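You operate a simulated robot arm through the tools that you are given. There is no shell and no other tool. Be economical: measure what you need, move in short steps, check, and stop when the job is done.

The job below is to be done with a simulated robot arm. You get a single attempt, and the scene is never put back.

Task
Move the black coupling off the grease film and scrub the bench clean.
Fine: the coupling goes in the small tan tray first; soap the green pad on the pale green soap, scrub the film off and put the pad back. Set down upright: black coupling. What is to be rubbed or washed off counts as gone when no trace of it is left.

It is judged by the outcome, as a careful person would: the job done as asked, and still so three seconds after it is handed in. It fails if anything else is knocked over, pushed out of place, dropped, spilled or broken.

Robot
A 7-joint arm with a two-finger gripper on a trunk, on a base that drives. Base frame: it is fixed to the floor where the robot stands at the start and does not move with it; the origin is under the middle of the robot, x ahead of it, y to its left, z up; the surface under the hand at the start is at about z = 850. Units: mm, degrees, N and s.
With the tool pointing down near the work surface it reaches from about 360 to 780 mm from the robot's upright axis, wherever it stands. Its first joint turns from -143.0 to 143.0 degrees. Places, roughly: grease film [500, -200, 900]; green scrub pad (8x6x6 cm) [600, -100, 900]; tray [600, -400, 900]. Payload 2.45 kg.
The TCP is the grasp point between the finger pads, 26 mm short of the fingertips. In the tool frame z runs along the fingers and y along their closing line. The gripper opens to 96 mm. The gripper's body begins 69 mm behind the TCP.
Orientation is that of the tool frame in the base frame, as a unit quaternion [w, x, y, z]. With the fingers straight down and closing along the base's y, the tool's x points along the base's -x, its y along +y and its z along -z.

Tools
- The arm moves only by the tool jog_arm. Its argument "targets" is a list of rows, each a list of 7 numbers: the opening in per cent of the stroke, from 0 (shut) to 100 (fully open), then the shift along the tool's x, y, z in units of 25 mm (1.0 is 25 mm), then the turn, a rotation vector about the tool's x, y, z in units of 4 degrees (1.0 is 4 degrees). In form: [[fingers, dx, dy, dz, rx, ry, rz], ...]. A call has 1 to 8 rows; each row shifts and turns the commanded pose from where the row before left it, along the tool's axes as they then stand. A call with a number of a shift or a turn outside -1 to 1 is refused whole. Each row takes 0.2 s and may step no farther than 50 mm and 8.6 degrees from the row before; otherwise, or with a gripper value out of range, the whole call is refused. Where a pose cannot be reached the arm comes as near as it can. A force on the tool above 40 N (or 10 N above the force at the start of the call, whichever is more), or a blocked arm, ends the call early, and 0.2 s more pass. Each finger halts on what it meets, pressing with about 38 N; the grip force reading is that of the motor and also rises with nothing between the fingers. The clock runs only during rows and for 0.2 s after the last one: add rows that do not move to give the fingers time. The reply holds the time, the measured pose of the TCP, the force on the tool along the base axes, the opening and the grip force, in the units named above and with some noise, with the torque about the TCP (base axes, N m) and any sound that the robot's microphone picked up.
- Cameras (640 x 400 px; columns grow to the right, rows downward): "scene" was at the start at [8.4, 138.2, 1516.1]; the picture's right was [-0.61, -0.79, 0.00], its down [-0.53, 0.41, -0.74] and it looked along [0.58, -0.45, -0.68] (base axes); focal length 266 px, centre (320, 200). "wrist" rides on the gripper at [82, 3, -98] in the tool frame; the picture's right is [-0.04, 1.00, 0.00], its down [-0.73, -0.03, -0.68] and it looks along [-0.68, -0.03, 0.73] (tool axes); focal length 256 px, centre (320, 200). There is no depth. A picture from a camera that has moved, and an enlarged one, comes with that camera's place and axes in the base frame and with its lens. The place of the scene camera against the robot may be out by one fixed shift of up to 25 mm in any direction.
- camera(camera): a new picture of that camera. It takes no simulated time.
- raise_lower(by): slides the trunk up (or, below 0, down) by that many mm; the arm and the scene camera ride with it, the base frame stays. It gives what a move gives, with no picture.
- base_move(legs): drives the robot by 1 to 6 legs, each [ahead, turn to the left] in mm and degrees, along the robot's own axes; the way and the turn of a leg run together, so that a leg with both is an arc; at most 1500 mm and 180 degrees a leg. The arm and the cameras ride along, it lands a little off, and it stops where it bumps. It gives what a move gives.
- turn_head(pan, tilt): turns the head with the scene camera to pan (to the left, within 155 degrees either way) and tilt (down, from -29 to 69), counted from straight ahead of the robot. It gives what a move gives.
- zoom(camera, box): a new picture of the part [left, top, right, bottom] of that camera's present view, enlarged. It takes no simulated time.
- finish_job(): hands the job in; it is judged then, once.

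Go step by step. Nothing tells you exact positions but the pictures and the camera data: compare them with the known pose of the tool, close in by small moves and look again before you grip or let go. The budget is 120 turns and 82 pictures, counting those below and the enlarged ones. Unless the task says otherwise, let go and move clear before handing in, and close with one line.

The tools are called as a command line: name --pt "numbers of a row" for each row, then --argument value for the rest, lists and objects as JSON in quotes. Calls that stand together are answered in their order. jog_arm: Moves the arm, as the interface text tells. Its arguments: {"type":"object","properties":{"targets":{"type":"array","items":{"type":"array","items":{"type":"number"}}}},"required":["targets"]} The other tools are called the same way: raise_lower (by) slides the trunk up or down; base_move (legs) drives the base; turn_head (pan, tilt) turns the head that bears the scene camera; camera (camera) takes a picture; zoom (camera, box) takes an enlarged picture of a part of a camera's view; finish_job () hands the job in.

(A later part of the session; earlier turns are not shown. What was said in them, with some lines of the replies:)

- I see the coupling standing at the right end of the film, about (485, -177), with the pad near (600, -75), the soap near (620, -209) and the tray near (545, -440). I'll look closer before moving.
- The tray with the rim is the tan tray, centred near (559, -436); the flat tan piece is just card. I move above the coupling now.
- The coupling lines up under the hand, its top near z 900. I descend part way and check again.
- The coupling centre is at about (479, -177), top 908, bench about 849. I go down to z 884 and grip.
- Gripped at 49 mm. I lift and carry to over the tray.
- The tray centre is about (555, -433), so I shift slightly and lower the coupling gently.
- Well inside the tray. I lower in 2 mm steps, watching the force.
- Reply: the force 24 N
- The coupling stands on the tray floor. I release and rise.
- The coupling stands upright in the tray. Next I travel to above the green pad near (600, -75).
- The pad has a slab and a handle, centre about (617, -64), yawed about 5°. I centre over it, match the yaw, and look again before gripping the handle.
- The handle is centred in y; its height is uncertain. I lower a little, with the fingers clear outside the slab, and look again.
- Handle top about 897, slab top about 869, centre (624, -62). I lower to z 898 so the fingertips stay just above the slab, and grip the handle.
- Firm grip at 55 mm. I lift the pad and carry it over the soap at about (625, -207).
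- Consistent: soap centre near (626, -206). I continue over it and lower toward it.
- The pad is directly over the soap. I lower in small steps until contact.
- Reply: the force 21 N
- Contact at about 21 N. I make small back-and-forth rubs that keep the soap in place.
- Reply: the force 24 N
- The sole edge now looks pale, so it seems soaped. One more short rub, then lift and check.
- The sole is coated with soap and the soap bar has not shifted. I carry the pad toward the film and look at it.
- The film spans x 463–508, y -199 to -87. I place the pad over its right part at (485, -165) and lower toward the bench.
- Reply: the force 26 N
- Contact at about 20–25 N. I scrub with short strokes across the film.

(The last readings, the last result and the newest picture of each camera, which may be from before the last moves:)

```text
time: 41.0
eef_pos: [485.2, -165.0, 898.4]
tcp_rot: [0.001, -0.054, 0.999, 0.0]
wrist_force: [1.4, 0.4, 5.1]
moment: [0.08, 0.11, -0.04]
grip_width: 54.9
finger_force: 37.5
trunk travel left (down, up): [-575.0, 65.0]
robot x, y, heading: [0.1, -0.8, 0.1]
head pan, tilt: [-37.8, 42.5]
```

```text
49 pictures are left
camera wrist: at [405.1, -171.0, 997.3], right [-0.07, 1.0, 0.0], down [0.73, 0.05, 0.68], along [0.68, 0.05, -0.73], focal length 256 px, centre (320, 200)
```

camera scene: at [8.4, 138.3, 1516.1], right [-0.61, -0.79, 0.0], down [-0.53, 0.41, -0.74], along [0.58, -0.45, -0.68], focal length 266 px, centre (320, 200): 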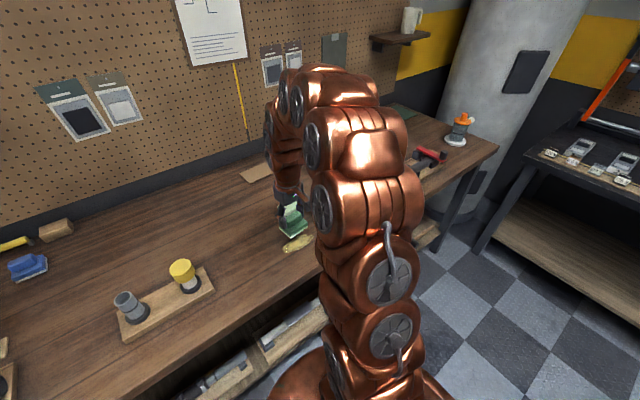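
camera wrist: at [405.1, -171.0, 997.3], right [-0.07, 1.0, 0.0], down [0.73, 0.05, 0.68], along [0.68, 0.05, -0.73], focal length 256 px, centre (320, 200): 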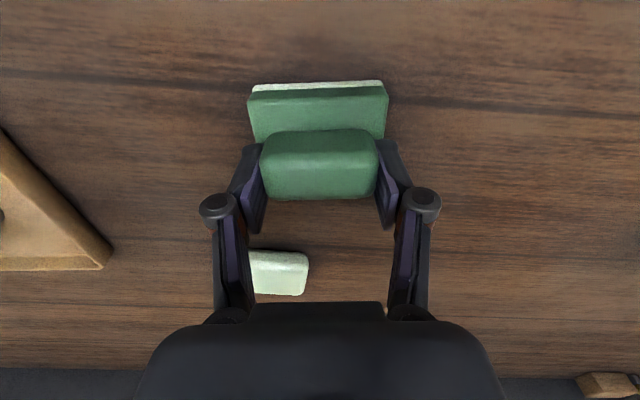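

The visible bench already looks clean. One more pass with a touch more pressure, reaching beyond both ends.

jog_arm --pt "40 0.05 -0.5 0.03 0 0 0" --pt "40 0.05 -0.5 0 0 0 0" --pt "40 0.25 0.5 0 0 0 0" --pt "40 -0.05 0.5 0 0 0 0" --pt "40 -0.05 0.5 0 0 0 0" --pt "40 -0.05 0.5 0 0 0 0" --pt "40 -0.05 0.5 0 0 0 0" --pt "40 -0.05 0.5 0 0 0 0"

jog_arm --pt "40 -0.05 0.5 0 0 0 0" --pt "40 -0.05 0.5 0 0 0 0" --pt "40 -0.55 -0.5 0 0 0 0" --pt "40 0.05 -0.5 0 0 0 0" --pt "40 0.05 -0.5 0 0 0 0" --pt "40 0.05 -0.5 0 0 0 0" --pt "40 0.05 -0.5 0 0 0 0" --pt "40 0.05 -0.5 0 0 0 0"

jog_arm --pt "40 0.05 -0.5 0 0 0 0" --pt "40 0.3 0 0 0 0 0" --pt "40 0 0 -0.4 0 0 0" --pt "40 0 0 -1 0 0 0" --pt "40 0 0 -1 0 0 0" --pt "40 -0.8 0 -0.2 0 0 0" --pt "40 -0.8 0 0 0 0 0" --pt "40 0 0 0 0 0 0"

camera --camera "wrist"

```text
time: 42.8
eef_pos: [476.8, -115.8, 897.5]
tcp_rot: [0.001, -0.054, 0.999, 0.0]
wrist_force: [0.2, -7.1, 23.1]
moment: [-0.31, 0.22, 0.13]
grip_width: 55.3
finger_force: 38.1
trunk travel left (down, up): [-575.0, 65.0]
robot x, y, heading: [-2.9, -1.8, -0.1]
head pan, tilt: [-37.8, 42.5]
```

```text
time: 44.6
eef_pos: [493.5, -165.9, 897.3]
tcp_rot: [0.0, -0.055, 0.998, 0.0]
wrist_force: [-0.1, 2.1, 8.9]
moment: [0.1, -0.11, 0.01]
grip_width: 54.8
finger_force: 37.9
trunk travel left (down, up): [-575.0, 65.0]
robot x, y, heading: [-1.2, 0.3, -0.1]
head pan, tilt: [-37.8, 42.5]
```

```text
time: 46.4
eef_pos: [525.8, -173.8, 961.5]
tcp_rot: [0.0, -0.054, 0.999, 0.0]
wrist_force: [-1.2, 0.7, -1.2]
moment: [0.03, -0.01, 0.01]
grip_width: 55.0
finger_force: 38.2
trunk travel left (down, up): [-575.0, 65.0]
robot x, y, heading: [0.5, 0.4, -0.1]
head pan, tilt: [-37.8, 42.5]
```

```text
48 pictures are left
camera wrist: at [445.3, -178.7, 1061.5], right [-0.07, 1.0, 0.0], down [0.73, 0.05, 0.68], along [0.68, 0.05, -0.73], focal length 256 px, centre (320, 200)
```

wrist: 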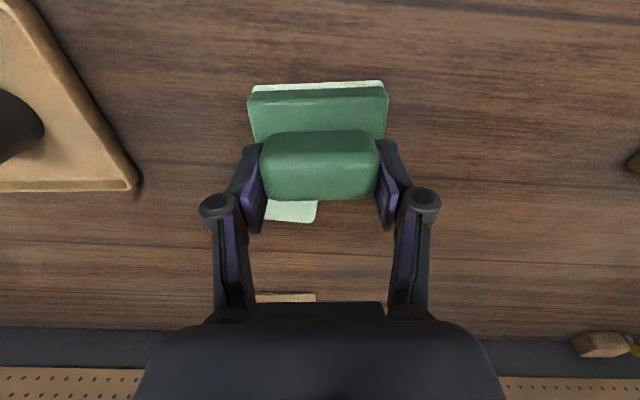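

zoom --camera "wrist" --box '[200, 0, 440, 100]'

zoom --camera "scene" --box '[260, 220, 340, 270]'

```text
2.67 times, centred on (320, 50) of wrist
camera zoom: at [445.3, -178.7, 1061.5], right [-0.07, 1.0, 0.0], down [0.73, 0.05, 0.68], along [0.68, 0.05, -0.73], focal length 683 px, centre (320, 600)
```

zoom: 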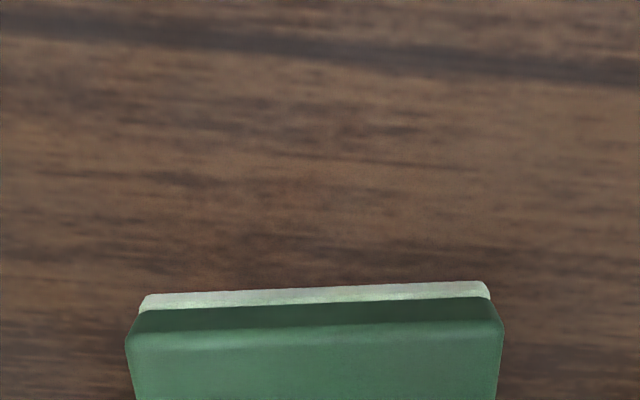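

```text
8.00 times, centred on (300, 245) of scene
camera zoom: at [8.5, 138.2, 1516.1], right [-0.61, -0.79, 0.0], down [-0.53, 0.41, -0.74], along [0.58, -0.45, -0.68], focal length 2130 px, centre (480, -160)
```

zoom: 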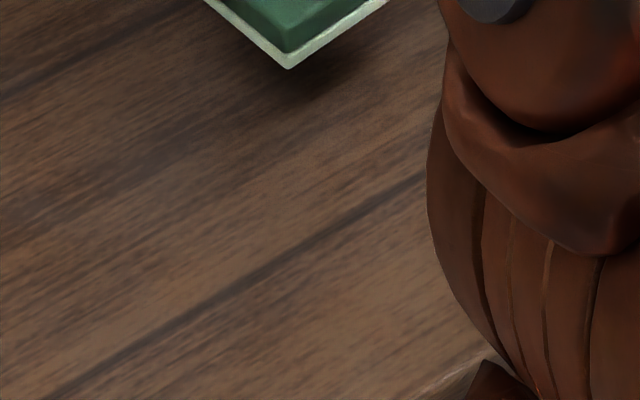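

The bench looks clean. I carry the pad back to its original place at (625, -61).

jog_arm --pt "40 -0.886 0.808 0 0 0 0" --pt "40 -0.886 0.808 0 0 0 0" --pt "40 -0.886 0.808 0 0 0 0" --pt "40 -0.886 0.808 0 0 0 0" --pt "40 -0.886 0.808 0 0 0 0" --pt "40 0 0 0 0 0 0"

jog_arm --pt "40 0 0 0.9 0 0 0" --pt "40 0 0 0.9 0 0 0" --pt "40 0 0 0.4 0 0 0" --pt "40 0 0 0.15 0 0 0" --pt "40 0 0 0 0 0 0"

zoom --camera "scene" --box '[230, 180, 330, 260]'

```text
time: 47.8
eef_pos: [625.8, -60.3, 962.6]
tcp_rot: [0.0, -0.055, 0.998, 0.0]
wrist_force: [0.2, 0.8, -0.7]
moment: [0.0, 0.0, -0.01]
grip_width: 55.4
finger_force: 37.7
trunk travel left (down, up): [-575.0, 65.0]
robot x, y, heading: [2.5, -2.2, -0.0]
head pan, tilt: [-37.8, 42.5]
```

```text
time: 49.0
eef_pos: [623.6, -60.9, 903.8]
tcp_rot: [0.0, -0.055, 0.999, 0.0]
wrist_force: [1.0, -0.2, 0.0]
moment: [-0.01, -0.01, -0.01]
grip_width: 54.9
finger_force: 37.8
trunk travel left (down, up): [-575.0, 65.0]
robot x, y, heading: [0.7, -0.4, -0.2]
head pan, tilt: [-37.8, 42.5]
```

```text
5.00 times, centred on (280, 220) of scene
camera zoom: at [8.6, 138.3, 1516.1], right [-0.61, -0.79, 0.0], down [-0.53, 0.41, -0.74], along [0.58, -0.45, -0.68], focal length 1331 px, centre (520, 100)
```

zoom: 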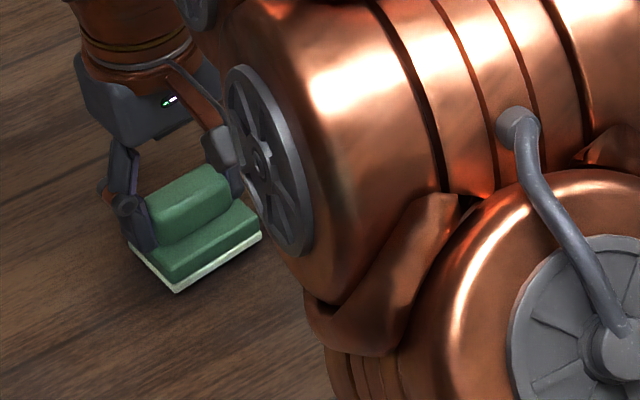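

It lines up with its original position, a few mm up. I lower to contact.

jog_arm --pt "40 0 0 0.1 0 0 0" --pt "40 0 0 0.06 0 0 0" --pt "40 0 0 0 0 0 0"

jog_arm --pt "40 0 0 0.04 0 0 0" --pt "40 0 0 0 0 0 0"

```text
time: 49.8
eef_pos: [624.7, -61.5, 899.3]
tcp_rot: [0.001, -0.054, 0.999, 0.0]
wrist_force: [-0.7, 0.1, -0.2]
moment: [0.01, -0.02, -0.03]
grip_width: 55.2
finger_force: 38.0
trunk travel left (down, up): [-575.0, 65.0]
robot x, y, heading: [1.7, -1.5, 0.1]
head pan, tilt: [-37.8, 42.5]
```

```text
time: 50.4
eef_pos: [623.9, -60.9, 897.3]
tcp_rot: [-0.001, -0.054, 0.999, 0.0]
wrist_force: [-0.3, 0.0, -0.5]
moment: [-0.01, -0.01, -0.03]
grip_width: 55.0
finger_force: 38.2
trunk travel left (down, up): [-575.0, 65.0]
robot x, y, heading: [-1.6, -2.6, 0.1]
head pan, tilt: [-37.8, 42.5]
```

jog_arm --pt "40 0 0 0.05 0 0 0" --pt "40 0 0 0 0 0 0"

```text
time: 51.0
eef_pos: [624.9, -61.2, 896.9]
tcp_rot: [0.0, -0.055, 0.998, 0.0]
wrist_force: [-1.4, 1.3, 3.3]
moment: [0.05, 0.02, 0.01]
grip_width: 55.2
finger_force: 38.1
trunk travel left (down, up): [-575.0, 65.0]
robot x, y, heading: [0.3, 3.6, -0.1]
head pan, tilt: [-37.8, 42.5]
```

Contact. I release and rise, then move back to view the film area.

jog_arm --pt "55 0 0 0 0 0 0" --pt "65 0 0 -0.04 0 0 0" --pt "75 0 0 0 0 0 0" --pt "75 0 0 -0.4 0 0 0" --pt "75 0 0 -1 0 0 0" --pt "75 0 0 -1 0 0 0" --pt "75 0 0 -1 0 0 0" --pt "75 0 0 -1 0 0 0"

jog_arm --pt "75 0.9 -0.9 -0.8 0 0 0.6" --pt "75 0.9 -0.9 -0.8 0 0 0.6" --pt "75 0.9 -0.9 -0.8 0 0 0.35" --pt "75 0.9 -0.9 -0.5 0 0 0" --pt "75 0.9 -0.5 0 0 0 0" --pt "75 0.9 0 0 0 0 0" --pt "75 0.9 0 0 0 0 0" --pt "75 0.5 0 0 0 0 0"

camera --camera "wrist"

camera --camera "scene"

```text
time: 52.8
eef_pos: [624.0, -62.4, 1007.4]
tcp_rot: [0.0, -0.054, 0.999, 0.0]
wrist_force: [-0.5, -0.4, -0.4]
moment: [0.0, 0.02, -0.01]
grip_width: 71.9
finger_force: 0.0
trunk travel left (down, up): [-575.0, 65.0]
robot x, y, heading: [1.8, 2.5, 0.1]
head pan, tilt: [-37.8, 42.5]
```

```text
time: 54.6
eef_pos: [459.3, -168.0, 1081.3]
tcp_rot: [0.0, 0.0, 1.0, 0.0]
wrist_force: [0.3, 0.5, 0.5]
moment: [-0.01, -0.01, 0.04]
grip_width: 72.0
finger_force: 0.1
trunk travel left (down, up): [-575.0, 65.0]
robot x, y, heading: [1.8, -2.3, -0.3]
head pan, tilt: [-37.8, 42.5]
```

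```text
44 pictures are left
camera wrist: at [378.7, -164.7, 1180.4], right [0.04, 1.0, 0.0], down [0.73, -0.03, 0.68], along [0.68, -0.03, -0.73], focal length 256 px, centre (320, 200)
```

wrist: 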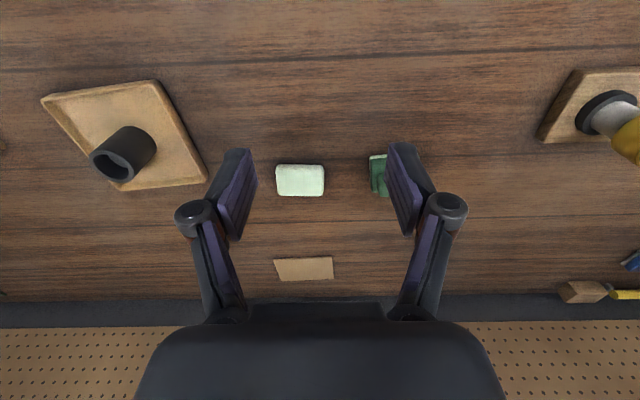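

```text
43 pictures are left
camera scene: at [8.6, 138.3, 1516.1], right [-0.61, -0.79, 0.0], down [-0.53, 0.41, -0.74], along [0.58, -0.45, -0.68], focal length 266 px, centre (320, 200)
```

scene: 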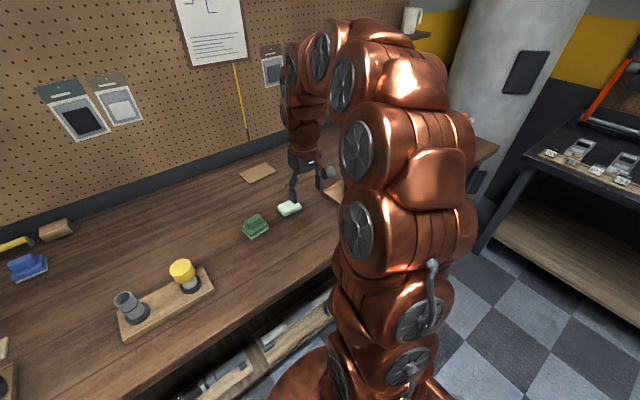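

zoom --camera "wrist" --box '[240, 10, 420, 130]'

zoom --camera "scene" --box '[230, 190, 330, 260]'

```text
3.33 times, centred on (330, 70) of wrist
camera zoom: at [378.7, -164.7, 1180.4], right [0.04, 1.0, 0.0], down [0.73, -0.03, 0.68], along [0.68, -0.03, -0.73], focal length 853 px, centre (287, 633)
```

zoom: 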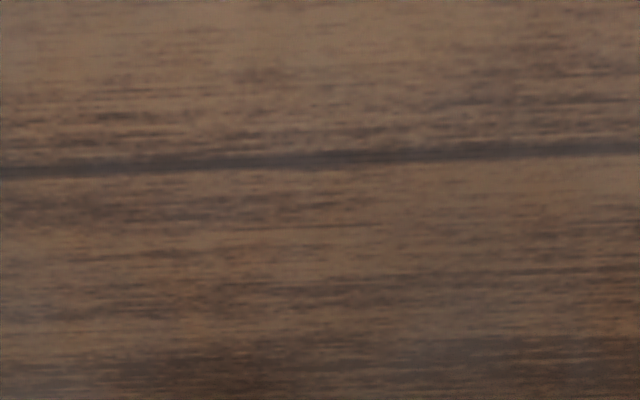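

```text
5.71 times, centred on (280, 225) of scene
camera zoom: at [8.6, 138.3, 1516.1], right [-0.61, -0.79, 0.0], down [-0.53, 0.41, -0.74], along [0.58, -0.45, -0.68], focal length 1521 px, centre (549, 57)
```

zoom: 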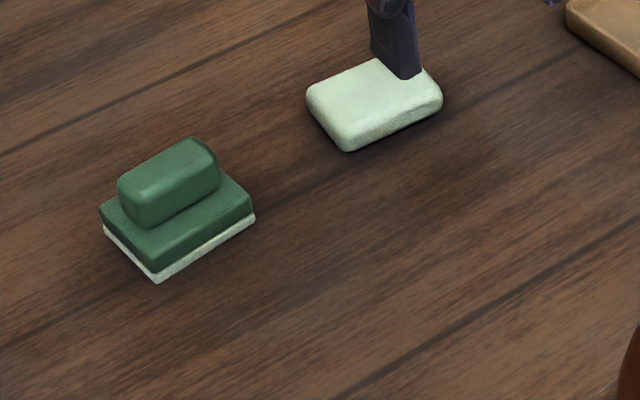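

The bench shows no trace of film, the coupling stands in the tray, and the pad and soap are in their places with the hand well clear. I hand it in.

finish_job

```text
The job is handed in.
```

The job is handed in: the black coupling stands upright in the tan tray, the last pictures show no trace of the grease film on the bench, and the green pad is back where it was.
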